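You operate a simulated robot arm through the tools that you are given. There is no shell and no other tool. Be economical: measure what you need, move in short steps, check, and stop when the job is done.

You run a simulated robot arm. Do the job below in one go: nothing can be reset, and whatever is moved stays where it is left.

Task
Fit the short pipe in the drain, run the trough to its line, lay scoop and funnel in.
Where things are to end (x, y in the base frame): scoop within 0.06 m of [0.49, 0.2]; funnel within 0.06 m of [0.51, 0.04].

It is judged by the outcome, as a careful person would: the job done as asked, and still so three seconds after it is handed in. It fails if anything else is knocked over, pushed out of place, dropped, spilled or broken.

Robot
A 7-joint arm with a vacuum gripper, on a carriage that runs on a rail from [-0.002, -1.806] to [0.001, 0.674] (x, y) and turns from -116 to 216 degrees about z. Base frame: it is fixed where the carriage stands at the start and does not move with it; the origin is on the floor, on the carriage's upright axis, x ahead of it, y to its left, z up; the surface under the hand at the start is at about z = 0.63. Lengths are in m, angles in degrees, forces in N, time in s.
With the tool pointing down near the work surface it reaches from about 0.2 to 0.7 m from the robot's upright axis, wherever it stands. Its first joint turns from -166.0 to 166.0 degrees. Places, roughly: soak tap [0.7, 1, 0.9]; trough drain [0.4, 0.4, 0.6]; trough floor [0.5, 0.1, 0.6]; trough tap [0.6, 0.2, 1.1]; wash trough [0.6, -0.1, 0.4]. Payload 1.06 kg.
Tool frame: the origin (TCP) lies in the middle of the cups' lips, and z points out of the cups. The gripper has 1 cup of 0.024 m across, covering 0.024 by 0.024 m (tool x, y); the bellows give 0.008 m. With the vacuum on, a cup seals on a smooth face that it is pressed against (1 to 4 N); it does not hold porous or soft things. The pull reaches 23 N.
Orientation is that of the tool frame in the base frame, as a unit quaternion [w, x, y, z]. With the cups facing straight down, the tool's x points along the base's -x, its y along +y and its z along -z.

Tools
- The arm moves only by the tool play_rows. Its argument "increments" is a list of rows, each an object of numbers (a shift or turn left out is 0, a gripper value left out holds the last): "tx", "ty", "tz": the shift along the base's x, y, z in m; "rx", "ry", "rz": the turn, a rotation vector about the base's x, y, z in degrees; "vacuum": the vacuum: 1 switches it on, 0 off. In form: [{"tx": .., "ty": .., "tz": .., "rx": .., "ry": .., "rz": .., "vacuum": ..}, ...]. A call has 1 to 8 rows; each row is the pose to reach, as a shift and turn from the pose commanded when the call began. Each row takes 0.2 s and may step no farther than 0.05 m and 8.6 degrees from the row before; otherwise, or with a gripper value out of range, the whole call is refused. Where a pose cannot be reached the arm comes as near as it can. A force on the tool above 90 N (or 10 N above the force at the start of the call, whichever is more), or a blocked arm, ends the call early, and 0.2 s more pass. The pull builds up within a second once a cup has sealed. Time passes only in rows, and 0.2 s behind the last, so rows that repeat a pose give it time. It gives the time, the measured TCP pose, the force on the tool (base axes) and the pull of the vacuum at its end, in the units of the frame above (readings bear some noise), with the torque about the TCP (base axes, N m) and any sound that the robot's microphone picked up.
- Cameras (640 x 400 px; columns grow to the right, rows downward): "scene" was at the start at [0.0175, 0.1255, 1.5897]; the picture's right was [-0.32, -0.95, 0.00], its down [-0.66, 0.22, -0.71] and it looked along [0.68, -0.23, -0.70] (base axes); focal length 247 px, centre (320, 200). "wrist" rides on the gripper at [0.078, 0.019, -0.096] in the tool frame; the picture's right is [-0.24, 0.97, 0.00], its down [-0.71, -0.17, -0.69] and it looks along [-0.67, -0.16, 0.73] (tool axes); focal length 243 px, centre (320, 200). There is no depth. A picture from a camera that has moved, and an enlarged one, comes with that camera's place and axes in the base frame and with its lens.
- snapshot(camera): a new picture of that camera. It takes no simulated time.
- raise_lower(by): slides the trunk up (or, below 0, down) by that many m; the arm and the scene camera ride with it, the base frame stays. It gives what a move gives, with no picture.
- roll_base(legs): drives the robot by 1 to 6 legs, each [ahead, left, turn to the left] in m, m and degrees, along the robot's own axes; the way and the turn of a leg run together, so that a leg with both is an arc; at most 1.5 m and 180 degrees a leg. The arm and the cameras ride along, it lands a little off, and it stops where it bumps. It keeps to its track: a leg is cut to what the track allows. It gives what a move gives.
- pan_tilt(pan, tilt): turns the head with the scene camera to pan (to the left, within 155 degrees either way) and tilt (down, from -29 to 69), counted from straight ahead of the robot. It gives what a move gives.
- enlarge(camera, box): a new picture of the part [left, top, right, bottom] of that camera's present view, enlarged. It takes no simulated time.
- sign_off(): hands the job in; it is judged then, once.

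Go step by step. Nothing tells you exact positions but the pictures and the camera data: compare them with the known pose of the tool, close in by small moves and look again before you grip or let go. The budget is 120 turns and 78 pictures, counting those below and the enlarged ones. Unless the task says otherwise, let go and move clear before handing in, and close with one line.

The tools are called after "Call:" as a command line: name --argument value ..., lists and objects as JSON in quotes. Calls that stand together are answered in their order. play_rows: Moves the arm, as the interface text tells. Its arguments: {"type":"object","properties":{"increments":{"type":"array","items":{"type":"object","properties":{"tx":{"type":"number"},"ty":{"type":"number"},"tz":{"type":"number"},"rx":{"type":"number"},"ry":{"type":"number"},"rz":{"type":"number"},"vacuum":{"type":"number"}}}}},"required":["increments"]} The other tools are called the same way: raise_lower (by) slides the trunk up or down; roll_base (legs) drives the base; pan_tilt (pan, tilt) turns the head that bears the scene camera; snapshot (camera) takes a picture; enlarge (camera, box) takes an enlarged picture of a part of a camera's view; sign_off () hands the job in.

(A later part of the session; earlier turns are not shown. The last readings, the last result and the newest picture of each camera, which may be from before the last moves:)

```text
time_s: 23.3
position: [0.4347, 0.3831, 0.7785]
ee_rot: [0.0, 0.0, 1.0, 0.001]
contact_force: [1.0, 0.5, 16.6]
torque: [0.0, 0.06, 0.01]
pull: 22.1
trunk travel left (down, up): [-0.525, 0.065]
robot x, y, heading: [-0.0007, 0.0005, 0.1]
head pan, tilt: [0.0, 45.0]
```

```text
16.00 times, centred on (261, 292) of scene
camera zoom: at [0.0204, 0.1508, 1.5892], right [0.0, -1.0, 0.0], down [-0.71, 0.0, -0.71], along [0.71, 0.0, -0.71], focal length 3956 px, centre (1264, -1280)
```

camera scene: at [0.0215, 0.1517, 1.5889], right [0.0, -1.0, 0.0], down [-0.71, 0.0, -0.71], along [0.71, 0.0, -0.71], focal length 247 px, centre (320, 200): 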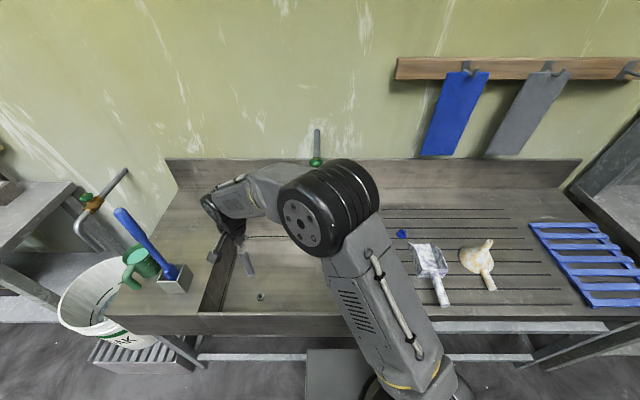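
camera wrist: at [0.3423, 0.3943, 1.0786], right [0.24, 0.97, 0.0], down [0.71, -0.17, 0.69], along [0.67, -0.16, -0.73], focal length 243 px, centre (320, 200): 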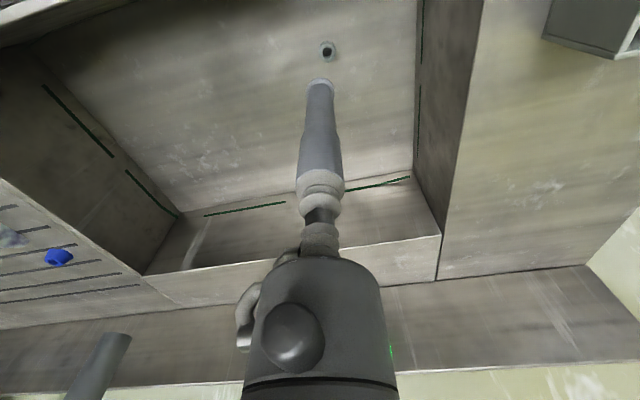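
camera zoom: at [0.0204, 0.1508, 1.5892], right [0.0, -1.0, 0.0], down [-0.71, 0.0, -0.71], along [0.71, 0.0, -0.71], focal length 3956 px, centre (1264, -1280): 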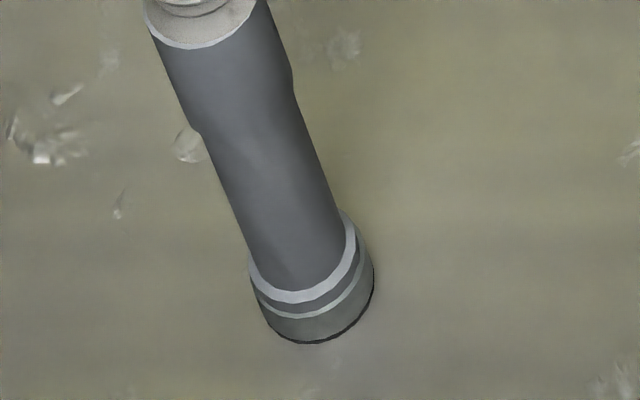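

It looks seated and concentric. I'll do a small sideways test to confirm that the spigot is captured.

Call:
play_rows --increments '[{"tz": 0.003}, {"tz": 0.003, "ty": 0.003}, {"tz": 0.003, "ty": 0.004}, {"tz": 0.003, "ty": 0.004}]'

Call:
enlarge --camera "scene" --box '[246, 284, 274, 302]'

```text
time_s: 24.3
position: [0.4362, 0.3875, 0.7798]
ee_rot: [0.0, 0.0, 1.0, 0.0]
contact_force: [-1.6, -0.8, -5.1]
torque: [-0.09, 0.01, -0.01]
pull: 22.4
trunk travel left (down, up): [-0.525, 0.065]
robot x, y, heading: [-0.0009, 0.0031, -0.1]
head pan, tilt: [0.0, 45.0]
```

```text
16.00 times, centred on (260, 293) of scene
camera zoom: at [0.0216, 0.1518, 1.5888], right [0.0, -1.0, 0.0], down [-0.71, 0.0, -0.71], along [0.71, 0.0, -0.71], focal length 3956 px, centre (1280, -1288)
```

zoom: 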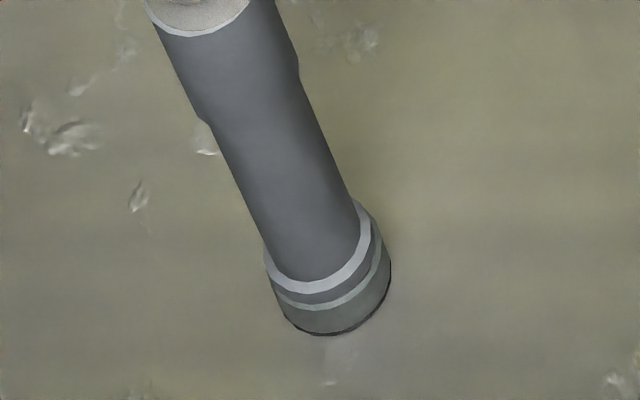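

The foot held while the top flexed, and it resists lifting, so it's fitted. Re-centre, press lightly, release and rise.

Call:
play_rows --increments '[{"ty": -0.004, "tz": -0.003}, {"ty": -0.004, "tz": -0.005}, {"ty": -0.004, "tz": -0.003, "vacuum": 0}, {"ty": -0.004, "tz": -0.002}, {"ty": -0.004, "tz": -0.002}, {"ty": -0.004, "tz": 0.01}, {"ty": -0.004, "tz": 0.05}, {"ty": -0.004, "tz": 0.1}]'

Call:
snapshot --camera "wrist"

```text
time_s: 26.1
position: [0.4331, 0.3816, 0.8802]
ee_rot: [0.0, 0.0, 1.0, 0.001]
contact_force: [-0.6, -0.9, -0.6]
torque: [0.0, -0.02, -0.01]
pull: 0.1
trunk travel left (down, up): [-0.525, 0.065]
robot x, y, heading: [0.0014, -0.0022, 0.2]
head pan, tilt: [0.0, 45.0]
```

```text
35 pictures are left
camera wrist: at [0.3544, 0.4012, 0.975], right [0.24, 0.97, 0.0], down [0.71, -0.17, 0.68], along [0.67, -0.16, -0.73], focal length 243 px, centre (320, 200)
```

wrist: 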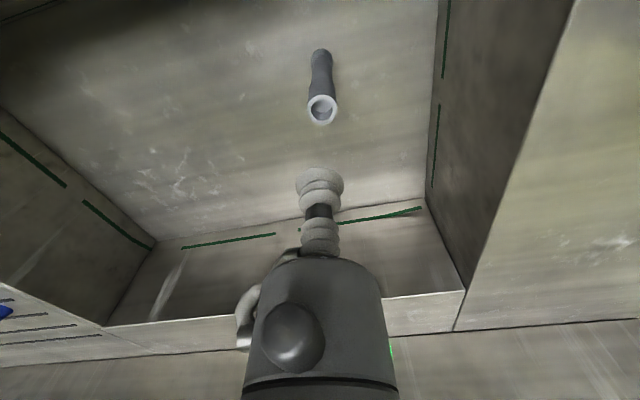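

The pipe stands in the drain on its own. Next the tap: I'll rise and view the green knob closely.

Call:
play_rows --increments '[{"tz": 0.049}, {"tz": 0.098}, {"tz": 0.147}, {"tz": 0.196}, {"tz": 0.245}, {"tz": 0.29}, {"tx": 0.02, "ty": -0.04, "tz": 0.31}, {"tx": 0.04, "ty": -0.08, "tz": 0.32}]'

Call:
play_rows --increments '[{"tx": 0.03, "ty": -0.035}, {"tx": 0.06, "ty": -0.07}, {"tx": 0.09, "ty": -0.105}, {"tx": 0.11, "ty": -0.135}, {"tx": 0.11, "ty": -0.135}]'

Call:
snapshot --camera "wrist"

```text
time_s: 27.9
position: [0.4762, 0.3017, 1.1992]
ee_rot: [0.0, 0.0, 1.0, 0.0]
contact_force: [0.0, 0.3, 0.5]
torque: [-0.01, 0.04, 0.02]
pull: 0.0
trunk travel left (down, up): [-0.525, 0.065]
robot x, y, heading: [-0.0028, 0.0033, -0.0]
head pan, tilt: [0.0, 45.0]
```

```text
time_s: 29.1
position: [0.5873, 0.1681, 1.2003]
ee_rot: [0.0, 0.0, 1.0, 0.0]
contact_force: [-0.5, -0.9, 0.1]
torque: [0.02, -0.01, -0.01]
pull: 0.0
trunk travel left (down, up): [-0.525, 0.065]
robot x, y, heading: [0.0021, 0.0023, -0.1]
head pan, tilt: [0.0, 45.0]
```

```text
34 pictures are left
camera wrist: at [0.5094, 0.1871, 1.2948], right [0.23, 0.97, 0.0], down [0.71, -0.17, 0.68], along [0.67, -0.16, -0.73], focal length 243 px, centre (320, 200)
```

wrist: 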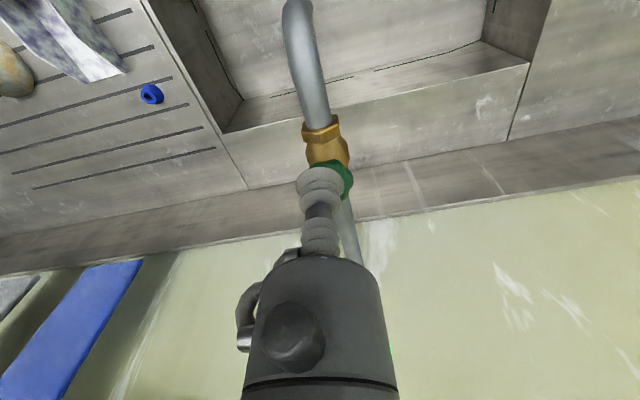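

The cup hides the knob. I'll shift aside to see it, from both cameras.

Call:
play_rows --increments '[{"tx": -0.02, "ty": 0.045}, {"tx": -0.03, "ty": 0.08}, {"tx": -0.03, "ty": 0.08}]'

Call:
enlarge --camera "wrist" --box '[160, 120, 300, 260]'

Call:
enlarge --camera "scene" --box '[280, 120, 360, 220]'

```text
time_s: 29.9
position: [0.5556, 0.248, 1.1983]
ee_rot: [0.0, 0.0, 1.0, -0.001]
contact_force: [1.1, -0.5, 0.2]
torque: [0.0, -0.04, 0.01]
pull: 0.0
trunk travel left (down, up): [-0.525, 0.065]
robot x, y, heading: [-0.0, 0.003, -0.3]
head pan, tilt: [0.0, 45.0]
```

```text
2.86 times, centred on (230, 190) of wrist
camera zoom: at [0.4763, 0.2672, 1.2938], right [0.24, 0.97, 0.0], down [0.71, -0.17, 0.69], along [0.67, -0.16, -0.73], focal length 693 px, centre (577, 229)
```

zoom: 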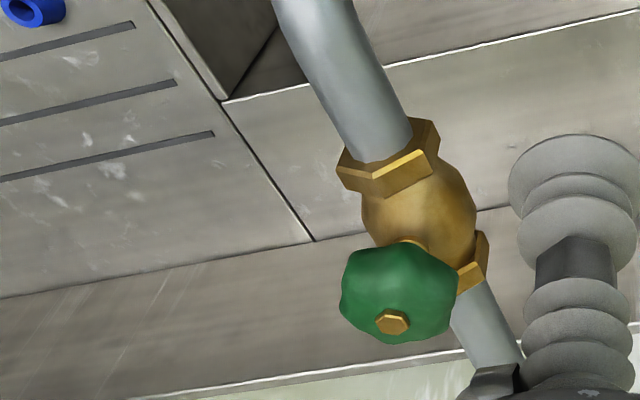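

```text
4.00 times, centred on (320, 170) of scene
camera zoom: at [0.0215, 0.1517, 1.5889], right [0.0, -1.0, 0.0], down [-0.71, 0.0, -0.71], along [0.71, 0.0, -0.71], focal length 989 px, centre (320, 320)
```

zoom: 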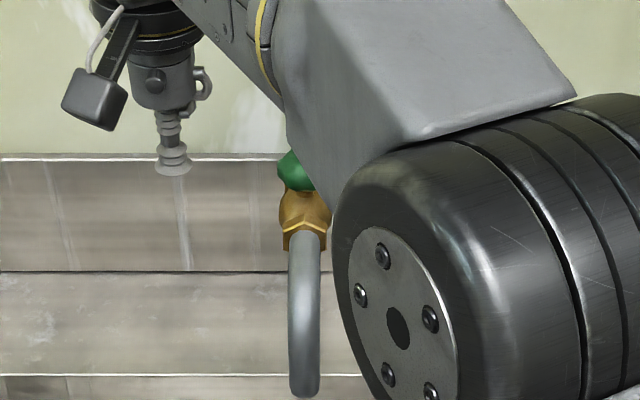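

The knob is a small handwheel with a vertical axis at roughly (0.638, 0.165, 1.145), with a hex nut in the middle. I'll try to cover the nut with the cup and turn about z. First line up above it.

Call:
play_rows --increments '[{"tx": 0.02, "ty": -0.028, "tz": 0.01}, {"tx": 0.05, "ty": -0.056, "tz": 0.01}, {"tx": 0.083, "ty": -0.083, "tz": 0.01}, {"tx": 0.083, "ty": -0.083, "tz": 0.01}]'

Call:
enlarge --camera "wrist" --box '[260, 90, 380, 220]'

```text
time_s: 30.9
position: [0.6381, 0.1638, 1.2117]
ee_rot: [-0.001, 0.0, 1.0, 0.0]
contact_force: [0.2, 0.2, -0.2]
torque: [0.02, 0.03, 0.01]
pull: 0.0
trunk travel left (down, up): [-0.525, 0.065]
robot x, y, heading: [0.0042, -0.0007, 0.1]
head pan, tilt: [0.0, 45.0]
```

```text
3.08 times, centred on (320, 155) of wrist
camera zoom: at [0.5596, 0.1828, 1.3065], right [0.23, 0.97, 0.0], down [0.71, -0.17, 0.68], along [0.67, -0.16, -0.73], focal length 746 px, centre (320, 338)
```

zoom: 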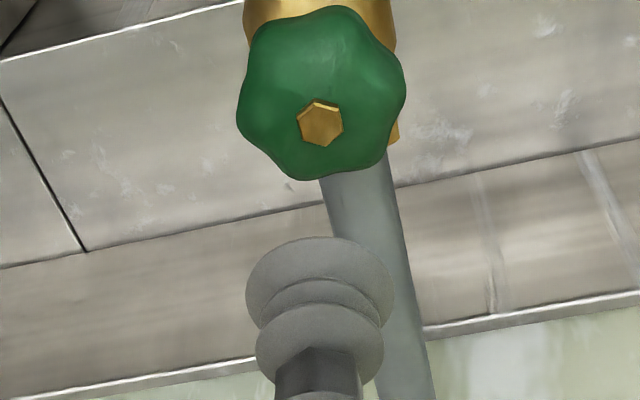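

The cup is in line with the nut. I'll lower to about 1 cm above and check.

Call:
play_rows --increments '[{"tx": 0.002, "tz": -0.025}, {"tx": 0.002, "tz": -0.05}, {"tx": 0.002, "tz": -0.05}]'

Call:
enlarge --camera "wrist" --box '[260, 90, 380, 220]'

```text
time_s: 31.7
position: [0.6392, 0.1645, 1.1608]
ee_rot: [0.001, 0.0, 1.0, -0.001]
contact_force: [0.0, -0.4, -0.3]
torque: [-0.01, 0.04, 0.0]
pull: 0.1
trunk travel left (down, up): [-0.525, 0.065]
robot x, y, heading: [-0.0012, -0.0013, 0.2]
head pan, tilt: [0.0, 45.0]
```

```text
3.08 times, centred on (320, 155) of wrist
camera zoom: at [0.5607, 0.1833, 1.2559], right [0.24, 0.97, 0.0], down [0.71, -0.17, 0.69], along [0.67, -0.16, -0.73], focal length 746 px, centre (320, 338)
```

zoom: 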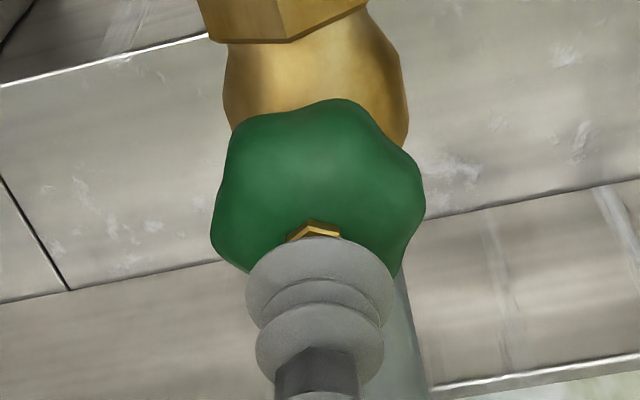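

The nut sits at about z = 1.143, right under the cup. Lower onto it with vacuum on, gently.

Call:
play_rows --increments '[{"tx": 0.0005, "ty": -0.0008, "tz": -0.01, "vacuum": 1}, {"tx": 0.0005, "ty": -0.0008, "tz": -0.014}, {"tx": 0.0005, "ty": -0.0008, "tz": -0.017}, {"tx": 0.0005, "ty": -0.0008, "tz": -0.019}, {"tx": 0.0005, "ty": -0.0008, "tz": -0.019}, {"tx": 0.0005, "ty": -0.0008, "tz": -0.019}]'

```text
time_s: 33.1
position: [0.6389, 0.1624, 1.1427]
ee_rot: [0.001, 0.0, 1.0, 0.0]
contact_force: [-2.6, 1.2, 17.2]
torque: [-0.03, -0.01, -0.01]
pull: 23.3
trunk travel left (down, up): [-0.525, 0.065]
robot x, y, heading: [-0.0001, 0.0014, -0.0]
head pan, tilt: [0.0, 45.0]
```

It sealed on the knob (23 N). Now turn counter-clockwise (opening) and listen.

Call:
play_rows --increments '[{"tz": 0.003, "rz": 8}, {"tz": 0.003, "rz": 16}, {"tz": 0.003, "rz": 24}, {"tz": 0.003, "rz": 32}, {"tz": 0.003, "rz": 40}, {"tz": 0.003, "rz": 40}]'

Call:
enlarge --camera "wrist" --box '[200, 0, 440, 220]'

```text
time_s: 34.5
position: [0.6402, 0.1637, 1.1434]
ee_rot: [0.0, -0.343, 0.939, 0.0]
contact_force: [-5.7, -5.8, -5.4]
torque: [0.0, -0.07, -0.02]
pull: 22.8
trunk travel left (down, up): [-0.525, 0.065]
robot x, y, heading: [-0.0031, -0.002, -0.1]
head pan, tilt: [0.0, 45.0]
```

```text
1.82 times, centred on (320, 110) of wrist
camera zoom: at [0.5682, 0.1273, 1.2382], right [-0.45, 0.9, 0.0], down [0.65, 0.32, 0.68], along [0.61, 0.31, -0.73], focal length 441 px, centre (320, 364)
```

zoom: 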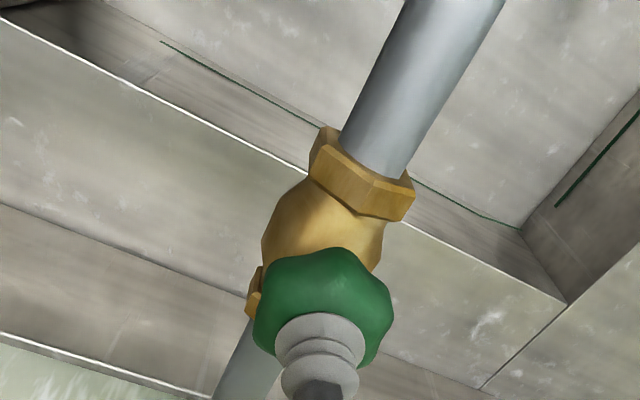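

The knob seems to have turned with the cup. Check the spout for water.

Call:
play_rows --increments '[{"rz": 8}, {"rz": 16}, {"rz": 24}, {"rz": 32}, {"rz": 40}, {"rz": 40}]'

Call:
snapshot --camera "scene"

```text
time_s: 35.9
position: [0.6398, 0.1639, 1.1432]
ee_rot: [0.002, -0.642, 0.766, 0.0]
contact_force: [-1.4, -1.7, 3.1]
torque: [0.04, 0.04, 0.0]
pull: 23.0
trunk travel left (down, up): [-0.525, 0.065]
robot x, y, heading: [-0.0031, 0.003, -0.0]
head pan, tilt: [0.0, 45.0]
```

```text
28 pictures are left
camera scene: at [0.0207, 0.1514, 1.5891], right [0.0, -1.0, 0.0], down [-0.71, 0.0, -0.71], along [0.71, 0.0, -0.71], focal length 247 px, centre (320, 200)
```

scene: 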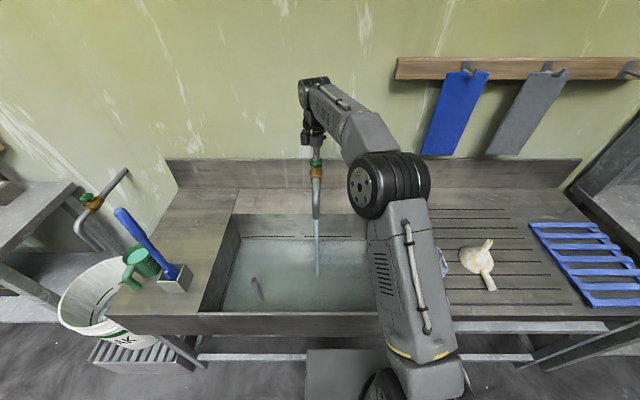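

Water runs and the trough is filling fast. I'll check the level against the line at once.

Call:
enlarge --camera "scene" --box '[190, 205, 380, 320]'

```text
3.37 times, centred on (285, 262) of scene
camera zoom: at [0.0207, 0.1514, 1.5891], right [0.0, -1.0, 0.0], down [-0.71, 0.0, -0.71], along [0.71, 0.0, -0.71], focal length 833 px, centre (438, -10)
```

zoom: 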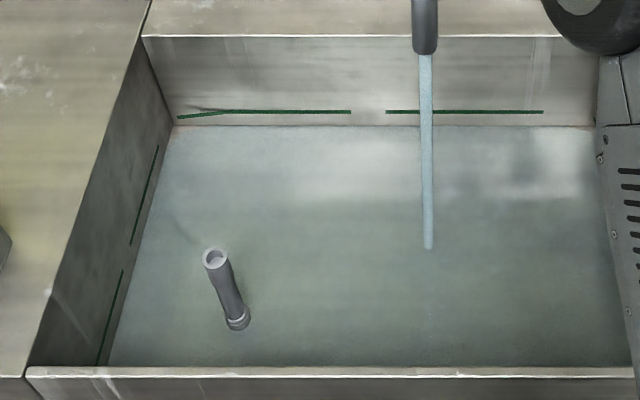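

Line is at about z 0.677, the water edge around 0.645. I'll let 1 s pass to gauge the fill rate.

Call:
play_rows --increments '[{"rz": 0}, {"rz": 0}, {"rz": 0}, {"rz": 0}]'

Call:
enlarge --camera "scene" --box '[230, 225, 290, 255]'

```text
time_s: 36.9
position: [0.6397, 0.1637, 1.1436]
ee_rot: [-0.001, -0.643, 0.766, -0.001]
contact_force: [-0.4, 1.2, 5.7]
torque: [0.02, -0.03, 0.01]
pull: 23.2
trunk travel left (down, up): [-0.525, 0.065]
robot x, y, heading: [0.0009, 0.0016, -0.1]
head pan, tilt: [0.0, 45.0]
```

```text
10.67 times, centred on (260, 240) of scene
camera zoom: at [0.0208, 0.1515, 1.589], right [0.0, -1.0, 0.0], down [-0.71, 0.0, -0.71], along [0.71, 0.0, -0.71], focal length 2637 px, centre (960, -227)
```

zoom: 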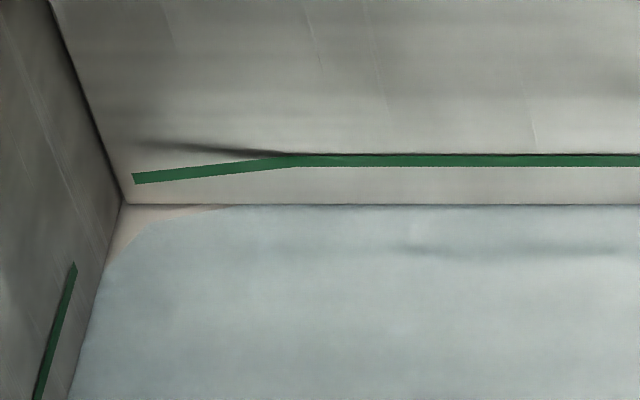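

The water is still a thin film on the floor; the line is about 30 mm up. I'll wait more and look again.

Call:
play_rows --increments '[{"rz": 0}, {"rz": 0}, {"rz": 0}, {"rz": 0}, {"rz": 0}, {"rz": 0}, {"rz": 0}, {"rz": 0}]'

Call:
play_rows --increments '[{"rz": 0}, {"rz": 0}, {"rz": 0}, {"rz": 0}, {"rz": 0}, {"rz": 0}, {"rz": 0}, {"rz": 0}]'

Call:
enlarge --camera "scene" --box '[230, 225, 290, 255]'

```text
time_s: 38.7
position: [0.6411, 0.1636, 1.143]
ee_rot: [-0.001, -0.643, 0.766, 0.0]
contact_force: [-1.2, 0.0, 2.8]
torque: [0.0, 0.02, 0.0]
pull: 22.6
trunk travel left (down, up): [-0.525, 0.065]
robot x, y, heading: [-0.0009, -0.0033, -0.1]
head pan, tilt: [0.0, 45.0]
```

```text
time_s: 40.5
position: [0.6404, 0.163, 1.1427]
ee_rot: [0.002, -0.643, 0.766, 0.0]
contact_force: [-1.4, 0.2, 2.6]
torque: [0.0, -0.03, 0.01]
pull: 23.1
trunk travel left (down, up): [-0.525, 0.065]
robot x, y, heading: [0.0005, -0.0007, -0.1]
head pan, tilt: [0.0, 45.0]
```

```text
10.67 times, centred on (260, 240) of scene
camera zoom: at [0.0209, 0.1516, 1.5889], right [0.0, -1.0, 0.0], down [-0.71, 0.0, -0.71], along [0.71, 0.0, -0.71], focal length 2637 px, centre (960, -227)
```

zoom: 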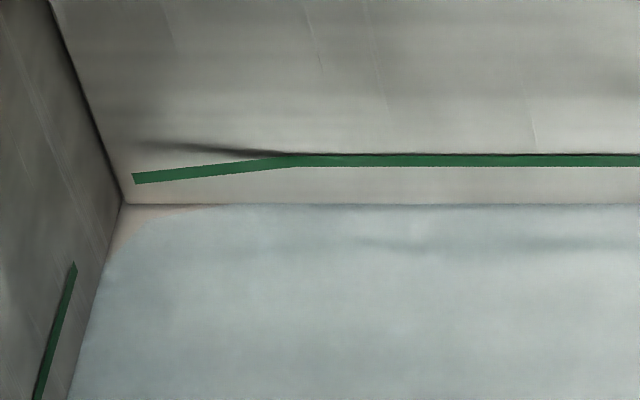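

Filling is slow at this opening. I'll open the tap further and wait a while.

Call:
play_rows --increments '[{"rz": 8}, {"rz": 16}, {"rz": 24}, {"rz": 32}, {"rz": 40}, {"rz": 48}, {"rz": 56}, {"rz": 60}]'

Call:
play_rows --increments '[{"rz": 0}, {"rz": 0}, {"rz": 0}, {"rz": 0}, {"rz": 0}, {"rz": 0}, {"rz": 0}, {"rz": 0}]'

Call:
play_rows --increments '[{"rz": 0}, {"rz": 0}, {"rz": 0}, {"rz": 0}, {"rz": 0}, {"rz": 0}, {"rz": 0}, {"rz": 0}]'

Call:
enlarge --camera "scene" --box '[190, 190, 380, 310]'

```text
time_s: 42.3
position: [0.6405, 0.1646, 1.1447]
ee_rot: [0.0, 0.939, -0.343, 0.0]
contact_force: [-6.0, -2.1, 2.8]
torque: [0.05, -0.01, -0.03]
pull: 23.0
trunk travel left (down, up): [-0.525, 0.065]
robot x, y, heading: [0.004, -0.0017, -0.1]
head pan, tilt: [0.0, 45.0]
```

```text
time_s: 44.1
position: [0.6403, 0.1645, 1.1434]
ee_rot: [0.001, 0.94, -0.342, 0.001]
contact_force: [-7.3, -5.0, 0.5]
torque: [0.04, -0.07, -0.01]
pull: 22.5
trunk travel left (down, up): [-0.525, 0.065]
robot x, y, heading: [0.0012, -0.0028, 0.1]
head pan, tilt: [0.0, 45.0]
```

```text
time_s: 45.9
position: [0.6409, 0.1646, 1.1436]
ee_rot: [0.0, 0.94, -0.341, 0.0]
contact_force: [-6.0, -4.0, 3.7]
torque: [0.08, -0.06, -0.01]
pull: 22.7
trunk travel left (down, up): [-0.525, 0.065]
robot x, y, heading: [-0.0007, 0.0009, -0.2]
head pan, tilt: [0.0, 45.0]
```

```text
3.33 times, centred on (285, 250) of scene
camera zoom: at [0.0201, 0.1509, 1.589], right [0.0, -1.0, 0.0], down [-0.71, 0.0, -0.71], along [0.71, 0.0, -0.71], focal length 824 px, centre (437, 33)
```

zoom: 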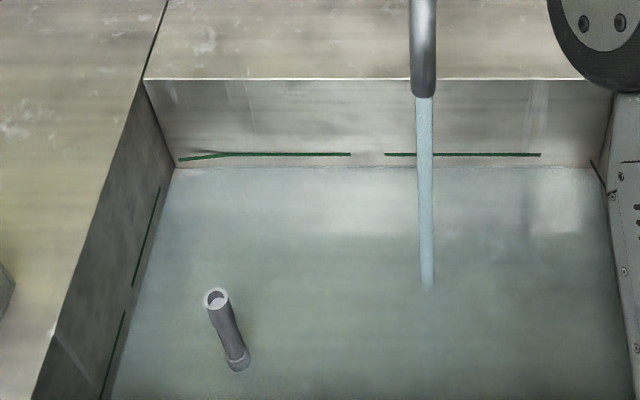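

The stream is thicker now and the level climbs slowly. Keep waiting about 11 s.

Call:
play_rows --increments '[{"rz": 0}, {"rz": 0}, {"rz": 0}, {"rz": 0}, {"rz": 0}, {"rz": 0}, {"rz": 0}, {"rz": 0}]'

Call:
play_rows --increments '[{"rz": 0}, {"rz": 0}, {"rz": 0}, {"rz": 0}, {"rz": 0}, {"rz": 0}, {"rz": 0}, {"rz": 0}]'

Call:
play_rows --increments '[{"rz": 0}, {"rz": 0}, {"rz": 0}, {"rz": 0}, {"rz": 0}, {"rz": 0}, {"rz": 0}, {"rz": 0}]'

Call:
play_rows --increments '[{"rz": 0}, {"rz": 0}, {"rz": 0}, {"rz": 0}, {"rz": 0}, {"rz": 0}, {"rz": 0}, {"rz": 0}]'

Call:
enlarge --camera "scene" --box '[230, 225, 290, 255]'

```text
time_s: 47.7
position: [0.6408, 0.1637, 1.1443]
ee_rot: [0.0, 0.94, -0.341, 0.0]
contact_force: [-5.0, -3.9, 2.2]
torque: [0.05, -0.07, -0.02]
pull: 23.1
trunk travel left (down, up): [-0.525, 0.065]
robot x, y, heading: [0.0, -0.0002, 0.1]
head pan, tilt: [0.0, 45.0]
```

```text
time_s: 49.5
position: [0.6399, 0.1641, 1.1427]
ee_rot: [0.0, 0.94, -0.342, 0.0]
contact_force: [-4.7, -4.3, 2.8]
torque: [0.05, -0.04, -0.01]
pull: 23.5
trunk travel left (down, up): [-0.525, 0.065]
robot x, y, heading: [-0.0006, -0.0015, 0.1]
head pan, tilt: [0.0, 45.0]
```

```text
time_s: 51.3
position: [0.6398, 0.1643, 1.1429]
ee_rot: [0.0, 0.94, -0.342, 0.0]
contact_force: [-5.4, -3.5, 2.8]
torque: [0.06, -0.03, 0.03]
pull: 23.1
trunk travel left (down, up): [-0.525, 0.065]
robot x, y, heading: [0.0001, 0.0018, 0.0]
head pan, tilt: [0.0, 45.0]
```

```text
time_s: 53.1
position: [0.6412, 0.1647, 1.1436]
ee_rot: [-0.001, 0.94, -0.343, -0.001]
contact_force: [-3.5, -4.0, 2.8]
torque: [0.04, -0.06, 0.02]
pull: 23.1
trunk travel left (down, up): [-0.525, 0.065]
robot x, y, heading: [0.0015, -0.002, -0.0]
head pan, tilt: [0.0, 45.0]
```

```text
10.67 times, centred on (260, 240) of scene
camera zoom: at [0.0203, 0.151, 1.589], right [0.0, -1.0, 0.0], down [-0.71, 0.0, -0.71], along [0.71, 0.0, -0.71], focal length 2637 px, centre (960, -227)
```

zoom: 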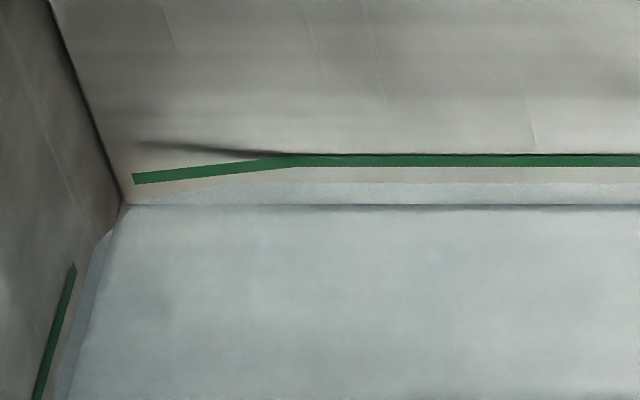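

Halfway: the surface is at row 183 and the line at 160, rising about 1.7 px/s. I'll wait 9 s more, then check.

Call:
play_rows --increments '[{"rz": 0}, {"rz": 0}, {"rz": 0}, {"rz": 0}, {"rz": 0}, {"rz": 0}, {"rz": 0}, {"rz": 0}]'

Call:
play_rows --increments '[{"rz": 0}, {"rz": 0}, {"rz": 0}, {"rz": 0}, {"rz": 0}, {"rz": 0}, {"rz": 0}, {"rz": 0}]'

Call:
play_rows --increments '[{"rz": 0}, {"rz": 0}, {"rz": 0}, {"rz": 0}, {"rz": 0}, {"rz": 0}, {"rz": 0}, {"rz": 0}]'

Call:
play_rows --increments '[{"rz": 0}, {"rz": 0}, {"rz": 0}, {"rz": 0}, {"rz": 0}, {"rz": 0}, {"rz": 0}, {"rz": 0}]'

Call:
play_rows --increments '[{"rz": 0}, {"rz": 0}, {"rz": 0}, {"rz": 0}, {"rz": 0}, {"rz": 0}, {"rz": 0}, {"rz": 0}]'

Call:
enlarge --camera "scene" --box '[230, 225, 290, 255]'

```text
time_s: 54.9
position: [0.6399, 0.1641, 1.1432]
ee_rot: [0.0, 0.94, -0.342, 0.0]
contact_force: [-4.6, -3.1, 2.7]
torque: [0.08, -0.06, 0.0]
pull: 22.5
trunk travel left (down, up): [-0.525, 0.065]
robot x, y, heading: [-0.0001, -0.0035, -0.1]
head pan, tilt: [0.0, 45.0]
```

```text
time_s: 56.7
position: [0.6406, 0.1647, 1.1441]
ee_rot: [-0.001, 0.94, -0.341, -0.001]
contact_force: [-4.3, -3.1, 2.8]
torque: [0.11, -0.12, 0.0]
pull: 23.4
trunk travel left (down, up): [-0.525, 0.065]
robot x, y, heading: [0.0003, 0.0046, 0.2]
head pan, tilt: [0.0, 45.0]
```

```text
time_s: 58.5
position: [0.6401, 0.1642, 1.1429]
ee_rot: [0.0, 0.94, -0.342, 0.0]
contact_force: [-5.1, -2.7, 2.7]
torque: [0.04, -0.08, -0.03]
pull: 22.9
trunk travel left (down, up): [-0.525, 0.065]
robot x, y, heading: [-0.001, -0.0003, -0.0]
head pan, tilt: [0.0, 45.0]
```

```text
time_s: 60.3
position: [0.6407, 0.1647, 1.1436]
ee_rot: [0.0, 0.94, -0.341, 0.0]
contact_force: [-4.6, -3.0, 3.3]
torque: [0.08, -0.06, 0.0]
pull: 22.8
trunk travel left (down, up): [-0.525, 0.065]
robot x, y, heading: [0.0005, 0.0006, 0.1]
head pan, tilt: [0.0, 45.0]
```

```text
time_s: 62.1
position: [0.641, 0.1634, 1.144]
ee_rot: [-0.001, 0.94, -0.342, 0.0]
contact_force: [-4.4, -2.8, 3.3]
torque: [0.05, -0.05, -0.01]
pull: 22.6
trunk travel left (down, up): [-0.525, 0.065]
robot x, y, heading: [-0.0023, -0.0023, 0.2]
head pan, tilt: [0.0, 45.0]
```

```text
10.67 times, centred on (260, 240) of scene
camera zoom: at [0.0205, 0.1511, 1.589], right [0.0, -1.0, 0.0], down [-0.71, 0.0, -0.71], along [0.71, 0.0, -0.71], focal length 2637 px, centre (960, -227)
```

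zoom: 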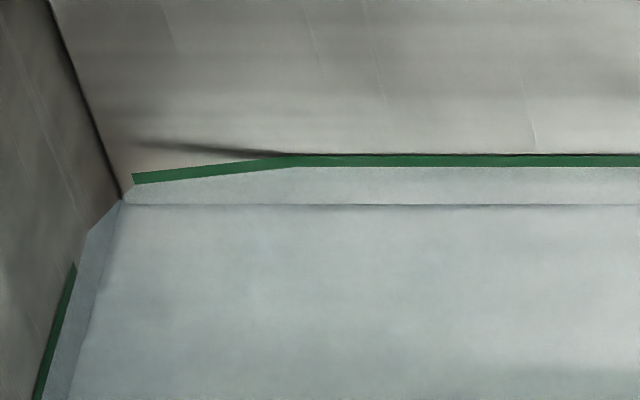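

The level has reached the line's lower edge; closing takes a few seconds, so I close now.

Call:
play_rows --increments '[{"rz": -8.5}, {"rz": -17}, {"rz": -25.5}, {"rz": -34}, {"rz": -42.5}, {"rz": -51}, {"rz": -59.5}, {"rz": -68}]'

Call:
play_rows --increments '[{"rz": -8.5}, {"rz": -17}, {"rz": -25.5}, {"rz": -34}, {"rz": -42.5}, {"rz": -51}, {"rz": -59.5}, {"rz": -68}]'

Call:
play_rows --increments '[{"rz": -4}, {"rz": -4}]'

Call:
enlarge --camera "scene" --box '[220, 200, 380, 290]'

```text
time_s: 63.9
position: [0.6423, 0.1643, 1.1441]
ee_rot: [0.0, -0.586, 0.81, 0.0]
contact_force: [1.2, -3.2, 4.9]
torque: [-0.02, -0.05, 0.05]
pull: 23.2
trunk travel left (down, up): [-0.525, 0.065]
robot x, y, heading: [-0.001, -0.003, -0.1]
head pan, tilt: [0.0, 45.0]
```

```text
time_s: 65.7
position: [0.6406, 0.1637, 1.1443]
ee_rot: [0.0, -0.033, 0.999, 0.0]
contact_force: [-4.4, -6.3, 4.5]
torque: [0.04, 0.01, 0.01]
pull: 23.6
trunk travel left (down, up): [-0.525, 0.065]
robot x, y, heading: [0.0019, 0.001, -0.2]
head pan, tilt: [0.0, 45.0]
```

```text
time_s: 66.3
position: [0.641, 0.1631, 1.1439]
ee_rot: [0.002, 0.001, 1.0, 0.0]
contact_force: [-0.1, -6.7, 7.0]
torque: [0.03, 0.0, 0.05]
pull: 22.7
trunk travel left (down, up): [-0.525, 0.065]
robot x, y, heading: [0.0027, 0.0004, 0.0]
head pan, tilt: [0.0, 45.0]
```

```text
4.00 times, centred on (300, 245) of scene
camera zoom: at [0.0207, 0.1504, 1.5891], right [0.0, -1.0, 0.0], down [-0.71, 0.0, -0.71], along [0.71, 0.0, -0.71], focal length 989 px, centre (400, 20)
```

zoom: 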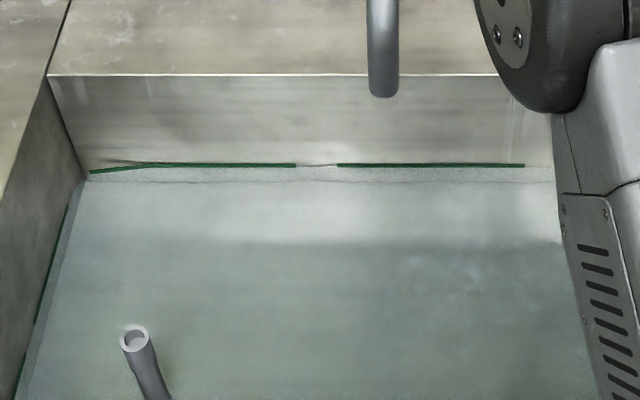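

Water is off and the level is at the line. Release the knob, rise, and head to the scoop and funnel.

Call:
play_rows --increments '[{"vacuum": 0}, {"tz": 0.0}, {"tz": 0.0}, {"tz": 0.01}, {"tz": 0.04}, {"tz": 0.08}, {"tx": -0.03, "ty": -0.03, "tz": 0.09}, {"tx": -0.06, "ty": -0.07, "tz": 0.09}]'

Call:
play_rows --increments '[{"tx": -0.02, "ty": -0.045}, {"tx": -0.04, "ty": -0.09}, {"tx": -0.05, "ty": -0.135, "tz": -0.01}, {"tx": -0.06, "ty": -0.18, "tz": -0.02}, {"tx": -0.08, "ty": -0.22, "tz": -0.03}, {"tx": -0.1, "ty": -0.26, "tz": -0.04}, {"tx": -0.1, "ty": -0.3, "tz": -0.05}, {"tx": -0.1, "ty": -0.3, "tz": -0.05}]'

Call:
snapshot --camera "wrist"

```text
time_s: 68.1
position: [0.5768, 0.0963, 1.235]
ee_rot: [0.001, 0.0, 1.0, 0.0]
contact_force: [0.3, -0.5, -0.1]
torque: [-0.01, -0.04, -0.02]
pull: 0.1
trunk travel left (down, up): [-0.525, 0.065]
robot x, y, heading: [-0.0002, 0.0013, -0.0]
head pan, tilt: [0.0, 45.0]
```

```text
time_s: 69.9
position: [0.4842, -0.2062, 1.182]
ee_rot: [-0.001, 0.001, 1.0, 0.0]
contact_force: [-0.3, -0.4, 0.8]
torque: [0.01, -0.04, 0.01]
pull: 0.1
trunk travel left (down, up): [-0.525, 0.065]
robot x, y, heading: [0.0018, 0.0012, 0.2]
head pan, tilt: [0.0, 45.0]
```

```text
20 pictures are left
camera wrist: at [0.4058, -0.1869, 1.277], right [0.24, 0.97, 0.0], down [0.71, -0.17, 0.68], along [0.67, -0.16, -0.73], focal length 243 px, centre (320, 200)
```

wrist: 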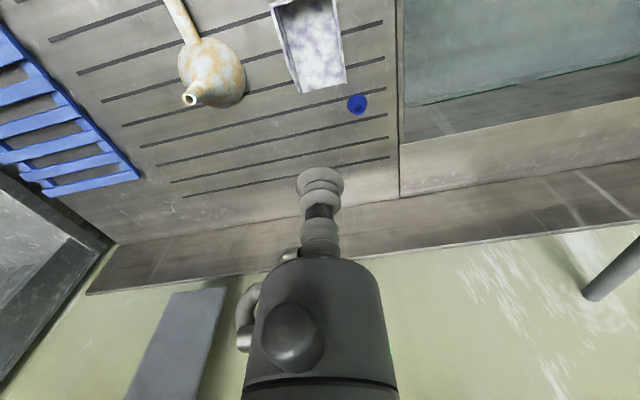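

The scoop's pan is near (0.49, -0.215), the funnel near (0.48, -0.38). I'll zoom in to see which faces are grippable.

Call:
enlarge --camera "wrist" --box '[150, 0, 370, 130]'

Call:
enlarge --camera "scene" --box '[400, 225, 510, 315]'

```text
2.91 times, centred on (260, 65) of wrist
camera zoom: at [0.4058, -0.1869, 1.277], right [0.24, 0.97, 0.0], down [0.71, -0.17, 0.68], along [0.67, -0.16, -0.73], focal length 706 px, centre (494, 593)
```

zoom: 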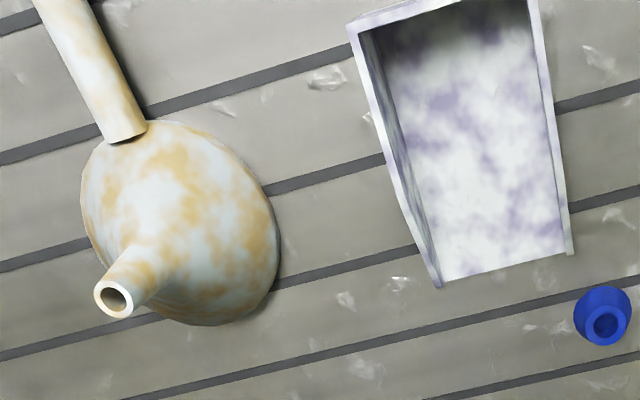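

```text
4.44 times, centred on (455, 270) of scene
camera zoom: at [0.0215, 0.1515, 1.5889], right [0.0, -1.0, 0.0], down [-0.71, 0.0, -0.71], along [0.71, 0.0, -0.71], focal length 1099 px, centre (-280, -111)
```

zoom: 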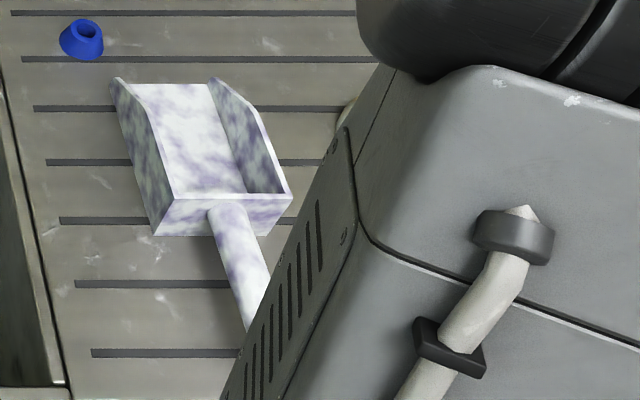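

The scoop has a flat open pan (x ≈ 0.455–0.555, centre y ≈ -0.222), good for the cup. I'll go down over its rear half and check.

Call:
play_rows --increments '[{"tx": -0.001, "ty": -0.004, "tz": -0.045}, {"tx": -0.001, "ty": -0.008, "tz": -0.09}, {"tx": -0.001, "ty": -0.012, "tz": -0.135}, {"tx": -0.001, "ty": -0.0165, "tz": -0.18}, {"tx": -0.001, "ty": -0.0165, "tz": -0.225}, {"tx": -0.001, "ty": -0.0165, "tz": -0.265}, {"tx": -0.001, "ty": -0.0165, "tz": -0.265}]'

Call:
snapshot --camera "wrist"

```text
time_s: 71.5
position: [0.4814, -0.2248, 0.9157]
ee_rot: [0.0, 0.0, 1.0, 0.0]
contact_force: [0.0, -0.6, 0.1]
torque: [0.0, -0.02, -0.03]
pull: 0.0
trunk travel left (down, up): [-0.525, 0.065]
robot x, y, heading: [0.0006, -0.0012, 0.0]
head pan, tilt: [0.0, 45.0]
```

```text
17 pictures are left
camera wrist: at [0.4022, -0.2066, 1.0109], right [0.24, 0.97, 0.0], down [0.71, -0.17, 0.69], along [0.67, -0.16, -0.73], focal length 243 px, centre (320, 200)
```

wrist: 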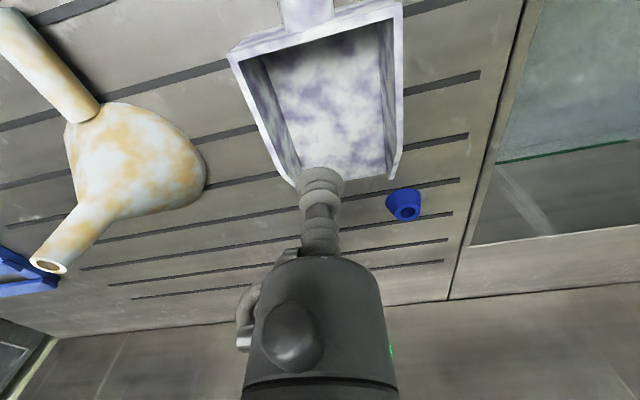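

Right depth, but the pan's middle is about 8.5 mm to the left (+y). Correct, then lower with vacuum on until contact.

Call:
play_rows --increments '[{"ty": 0.0085, "tz": -0.03}, {"ty": 0.0085, "tz": -0.06}, {"ty": 0.0085, "tz": -0.07, "vacuum": 1}, {"ty": 0.0085, "tz": -0.075}, {"ty": 0.0085, "tz": -0.08}, {"ty": 0.0085, "tz": -0.085}]'

```text
time_s: 72.6
position: [0.4849, -0.2158, 0.8498]
ee_rot: [0.012, 0.0, 1.0, -0.006]
contact_force: [-4.3, 2.1, 53.0]
torque: [0.06, -0.01, 0.0]
pull: 22.7
trunk travel left (down, up): [-0.525, 0.065]
robot x, y, heading: [-0.002, 0.0002, 0.4]
head pan, tilt: [0.0, 45.0]
stopped in row 5: the force on the tool passed its limit at 96 N (the readings are from after the stop); the commanded pose is now the measured one
```

Contact came sooner (pan floor ≈ 0.855), but it is sealed. Ease up and lift gently.

Call:
play_rows --increments '[{"tz": 0.006}, {"tz": 0.012}, {"tz": 0.03}, {"tz": 0.06}, {"tz": 0.1}, {"tz": 0.14}, {"tz": 0.17}]'

Call:
snapshot --camera "wrist"

```text
time_s: 74.2
position: [0.4858, -0.2169, 1.014]
ee_rot: [0.005, -0.001, 1.0, -0.003]
contact_force: [-0.6, 0.1, -0.8]
torque: [0.03, 0.0, 0.01]
pull: 22.5
trunk travel left (down, up): [-0.525, 0.065]
robot x, y, heading: [-0.0018, -0.0028, 0.5]
head pan, tilt: [0.0, 45.0]
```

```text
16 pictures are left
camera wrist: at [0.4046, -0.1983, 1.1079], right [0.24, 0.97, 0.0], down [0.7, -0.17, 0.69], along [0.67, -0.17, -0.72], focal length 243 px, centre (320, 200)
```

wrist: 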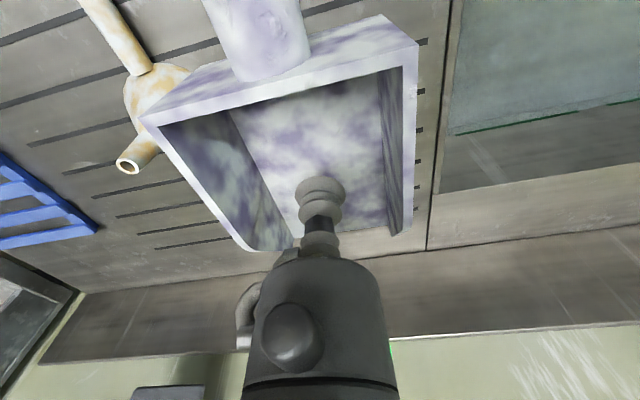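

The scoop is held level. I'll carry it at x ≈ 0.385 past the spout side, then go down and slide under.

Call:
play_rows --increments '[{"tx": -0.035, "ty": 0.01}, {"tx": -0.07, "ty": 0.03}, {"tx": -0.1, "ty": 0.06}, {"tx": -0.1, "ty": 0.105}, {"tx": -0.1, "ty": 0.15}, {"tx": -0.1, "ty": 0.195}, {"tx": -0.1, "ty": 0.24}, {"tx": -0.1, "ty": 0.285}]'

Call:
play_rows --increments '[{"ty": 0.045}, {"ty": 0.09}, {"ty": 0.135}, {"tx": 0.02, "ty": 0.135, "tz": -0.04}, {"tx": 0.04, "ty": 0.135, "tz": -0.08}, {"tx": 0.045, "ty": 0.135, "tz": -0.12}]'

Call:
snapshot --camera "scene"

```text
time_s: 76.0
position: [0.3844, 0.0685, 1.014]
ee_rot: [0.006, -0.001, 1.0, -0.004]
contact_force: [0.8, 0.0, -1.2]
torque: [0.04, -0.03, 0.0]
pull: 22.8
trunk travel left (down, up): [-0.525, 0.065]
robot x, y, heading: [-0.0012, -0.0005, 0.3]
head pan, tilt: [0.0, 45.0]
```

```text
time_s: 77.4
position: [0.4289, 0.203, 0.8932]
ee_rot: [0.007, 0.0, 1.0, -0.004]
contact_force: [-0.4, -0.3, -0.9]
torque: [0.02, -0.01, -0.01]
pull: 23.0
trunk travel left (down, up): [-0.525, 0.065]
robot x, y, heading: [-0.0017, 0.0021, -0.2]
head pan, tilt: [0.0, 45.0]
```

```text
15 pictures are left
camera scene: at [0.0215, 0.1518, 1.589], right [0.0, -1.0, 0.0], down [-0.71, 0.0, -0.71], along [0.71, 0.0, -0.71], focal length 247 px, centre (320, 200)
```

scene: 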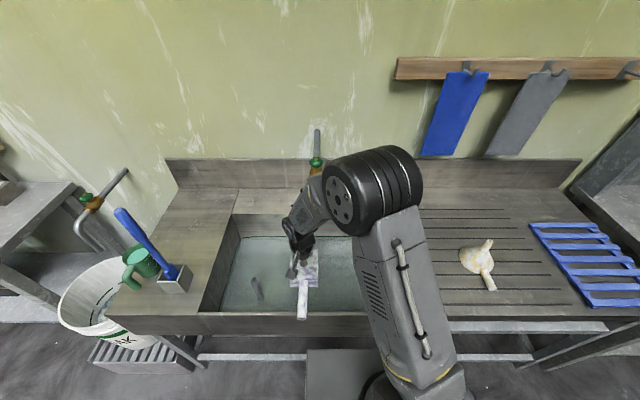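

The handle would foul the front rim if lowered as is, and the spout forbids going further in at this height. I'll yaw the scoop 50° clockwise so the handle points to (-x,+y), then lower.

Call:
play_rows --increments '[{"rz": -8.4}, {"rz": -16.8}, {"rz": -25.2}, {"rz": -33.6}, {"tx": 0.005, "rz": -42}, {"tx": 0.01, "rz": -50}, {"tx": 0.01, "rz": -50}]'

Call:
enlarge --camera "scene" --box '[200, 180, 380, 320]'

```text
time_s: 79.0
position: [0.4408, 0.2061, 0.8942]
ee_rot: [0.004, 0.424, 0.906, -0.005]
contact_force: [-0.6, 0.3, -1.5]
torque: [0.01, 0.01, -0.02]
pull: 22.8
trunk travel left (down, up): [-0.525, 0.065]
robot x, y, heading: [0.0023, 0.0037, 0.1]
head pan, tilt: [0.0, 45.0]
```

```text
2.86 times, centred on (290, 250) of scene
camera zoom: at [0.0214, 0.1518, 1.5889], right [0.0, -1.0, 0.0], down [-0.71, 0.0, -0.71], along [0.71, 0.0, -0.71], focal length 706 px, centre (406, 57)
```

zoom: 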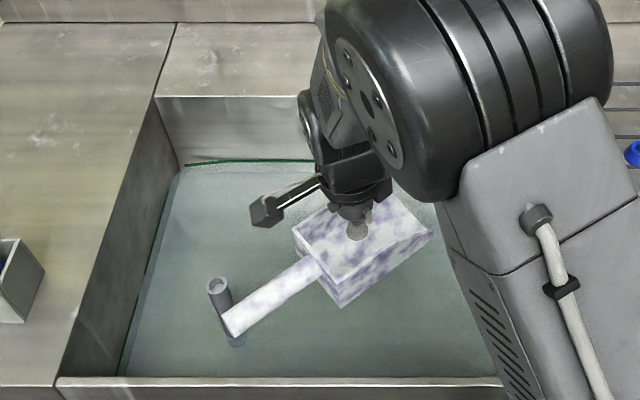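

Clear of the pipe and front rim. Lower to z ≈ 0.72 while easing in under the spout.

Call:
play_rows --increments '[{"tz": -0.045}, {"tz": -0.09}, {"tz": -0.13}, {"tx": 0.015, "ty": -0.005, "tz": -0.16}, {"tx": 0.035, "ty": -0.01, "tz": -0.175}, {"tx": 0.055, "ty": -0.015, "tz": -0.185}, {"tx": 0.055, "ty": -0.015, "tz": -0.185}]'

Call:
enlarge --camera "scene" --box '[200, 180, 380, 320]'

```text
time_s: 80.6
position: [0.496, 0.1891, 0.7108]
ee_rot: [0.004, 0.423, 0.906, -0.006]
contact_force: [-0.1, -0.2, -1.2]
torque: [-0.03, 0.04, -0.02]
pull: 23.2
trunk travel left (down, up): [-0.525, 0.065]
robot x, y, heading: [0.0023, 0.0013, -0.2]
head pan, tilt: [0.0, 45.0]
```

```text
2.86 times, centred on (290, 250) of scene
camera zoom: at [0.0216, 0.1517, 1.5889], right [0.0, -1.0, 0.0], down [-0.71, 0.0, -0.71], along [0.71, 0.0, -0.71], focal length 706 px, centre (406, 57)
```

zoom: 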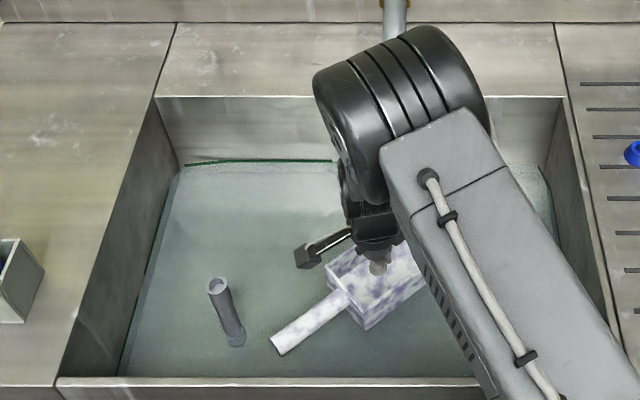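

All clear. Lower slowly until the scoop touches the trough floor.

Call:
play_rows --increments '[{"tz": -0.008}, {"tz": -0.016}, {"tz": -0.023}, {"tz": -0.029}, {"tz": -0.034}, {"tz": -0.038}]'

```text
time_s: 82.0
position: [0.4959, 0.1906, 0.6718]
ee_rot: [0.005, 0.423, 0.906, -0.005]
contact_force: [0.8, 0.3, -1.5]
torque: [-0.01, 0.02, 0.01]
pull: 23.2
trunk travel left (down, up): [-0.525, 0.065]
robot x, y, heading: [0.0018, 0.0006, 0.1]
head pan, tilt: [0.0, 45.0]
```

Call:
play_rows --increments '[{"tz": -0.003}, {"tz": -0.006}, {"tz": -0.009}, {"tz": -0.012}]'

```text
time_s: 83.0
position: [0.4955, 0.1893, 0.66]
ee_rot: [0.006, 0.423, 0.906, -0.004]
contact_force: [3.7, 4.5, 23.4]
torque: [-0.05, 0.13, -0.02]
pull: 23.3
trunk travel left (down, up): [-0.525, 0.065]
robot x, y, heading: [-0.0012, 0.0014, 0.1]
head pan, tilt: [0.0, 45.0]
```

The scoop is on the floor. Release, rise out of the pan, and back out from under the spout before going up.

Call:
play_rows --increments '[{"tz": 0.003, "vacuum": 0}, {"tz": 0.003}, {"tz": 0.003}, {"tz": 0.003}, {"tz": 0.02}, {"tz": 0.055}, {"tx": -0.03, "tz": 0.08}, {"tx": -0.07, "tz": 0.1}]'

Call:
play_rows --increments '[{"tx": -0.01, "tz": 0.045}, {"tx": -0.02, "tz": 0.09, "rz": 8}, {"tx": -0.03, "tz": 0.135, "rz": 16}, {"tx": -0.03, "tz": 0.18, "rz": 24}, {"tx": -0.03, "tz": 0.225, "rz": 32}, {"tx": -0.03, "tz": 0.27, "rz": 40}, {"tx": -0.03, "tz": 0.31, "rz": 48}, {"tx": -0.03, "tz": 0.33, "rz": 50}]'

Call:
snapshot --camera "scene"

```text
time_s: 84.8
position: [0.4252, 0.1877, 0.7572]
ee_rot: [0.005, 0.422, 0.907, -0.005]
contact_force: [0.9, 0.4, 0.3]
torque: [-0.02, -0.02, 0.01]
pull: 0.1
trunk travel left (down, up): [-0.525, 0.065]
robot x, y, heading: [-0.0003, 0.0007, 0.0]
head pan, tilt: [0.0, 45.0]
```

```text
time_s: 86.6
position: [0.394, 0.1868, 1.0917]
ee_rot: [0.006, -0.001, 1.0, -0.004]
contact_force: [0.7, -0.2, 0.5]
torque: [0.01, 0.01, 0.02]
pull: 0.0
trunk travel left (down, up): [-0.525, 0.065]
robot x, y, heading: [0.004, 0.0031, -0.1]
head pan, tilt: [0.0, 45.0]
```

```text
12 pictures are left
camera scene: at [0.0212, 0.1516, 1.5889], right [0.0, -1.0, 0.0], down [-0.71, 0.0, -0.71], along [0.71, 0.0, -0.71], focal length 247 px, centre (320, 200)
```

scene: 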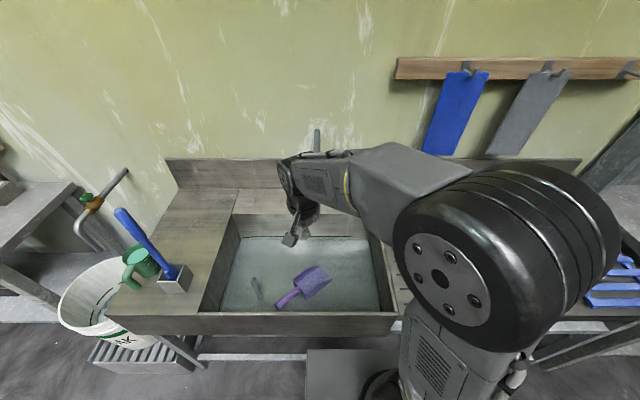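

The scoop rests in the trough. Now the funnel: its handle lies near (0.37–0.435, -0.385), about 28 mm thick. I'll go above it and look.

Call:
play_rows --increments '[{"ty": -0.048}, {"ty": -0.096}, {"ty": -0.144}, {"ty": -0.192}, {"ty": -0.24}, {"ty": -0.288}, {"ty": -0.336}, {"ty": -0.384}]'

Call:
play_rows --increments '[{"tx": 0.005, "ty": -0.048}, {"tx": 0.01, "ty": -0.096}, {"tx": 0.015, "ty": -0.14}, {"tx": 0.02, "ty": -0.185, "tz": -0.015}, {"tx": 0.02, "ty": -0.188, "tz": -0.06}, {"tx": 0.02, "ty": -0.188, "tz": -0.1}, {"tx": 0.02, "ty": -0.188, "tz": -0.1}]'

Call:
snapshot --camera "wrist"

```text
time_s: 88.4
position: [0.3971, -0.1952, 1.0889]
ee_rot: [0.006, 0.001, 1.0, -0.003]
contact_force: [-0.7, -0.1, 1.0]
torque: [0.0, -0.02, -0.01]
pull: 0.3
trunk travel left (down, up): [-0.525, 0.065]
robot x, y, heading: [-0.0011, 0.0027, -0.2]
head pan, tilt: [0.0, 45.0]
```

```text
time_s: 90.0
position: [0.4187, -0.3821, 0.9875]
ee_rot: [0.007, -0.001, 1.0, -0.003]
contact_force: [-0.1, 0.3, -0.6]
torque: [0.01, -0.03, -0.01]
pull: 0.1
trunk travel left (down, up): [-0.525, 0.065]
robot x, y, heading: [0.0001, 0.0027, -0.2]
head pan, tilt: [0.0, 45.0]
```

```text
11 pictures are left
camera wrist: at [0.3405, -0.363, 1.0808], right [0.24, 0.97, 0.0], down [0.7, -0.17, 0.69], along [0.67, -0.17, -0.72], focal length 243 px, centre (320, 200)
```

wrist: 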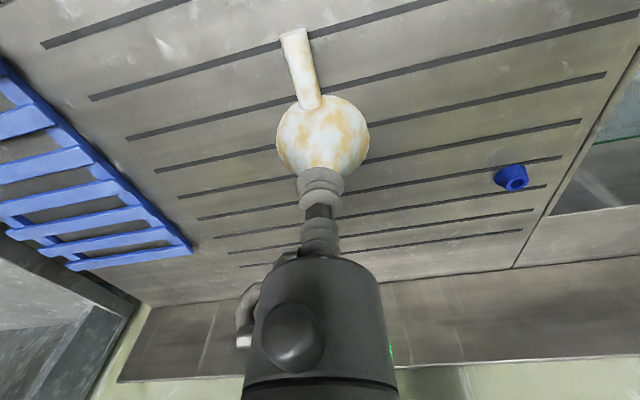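

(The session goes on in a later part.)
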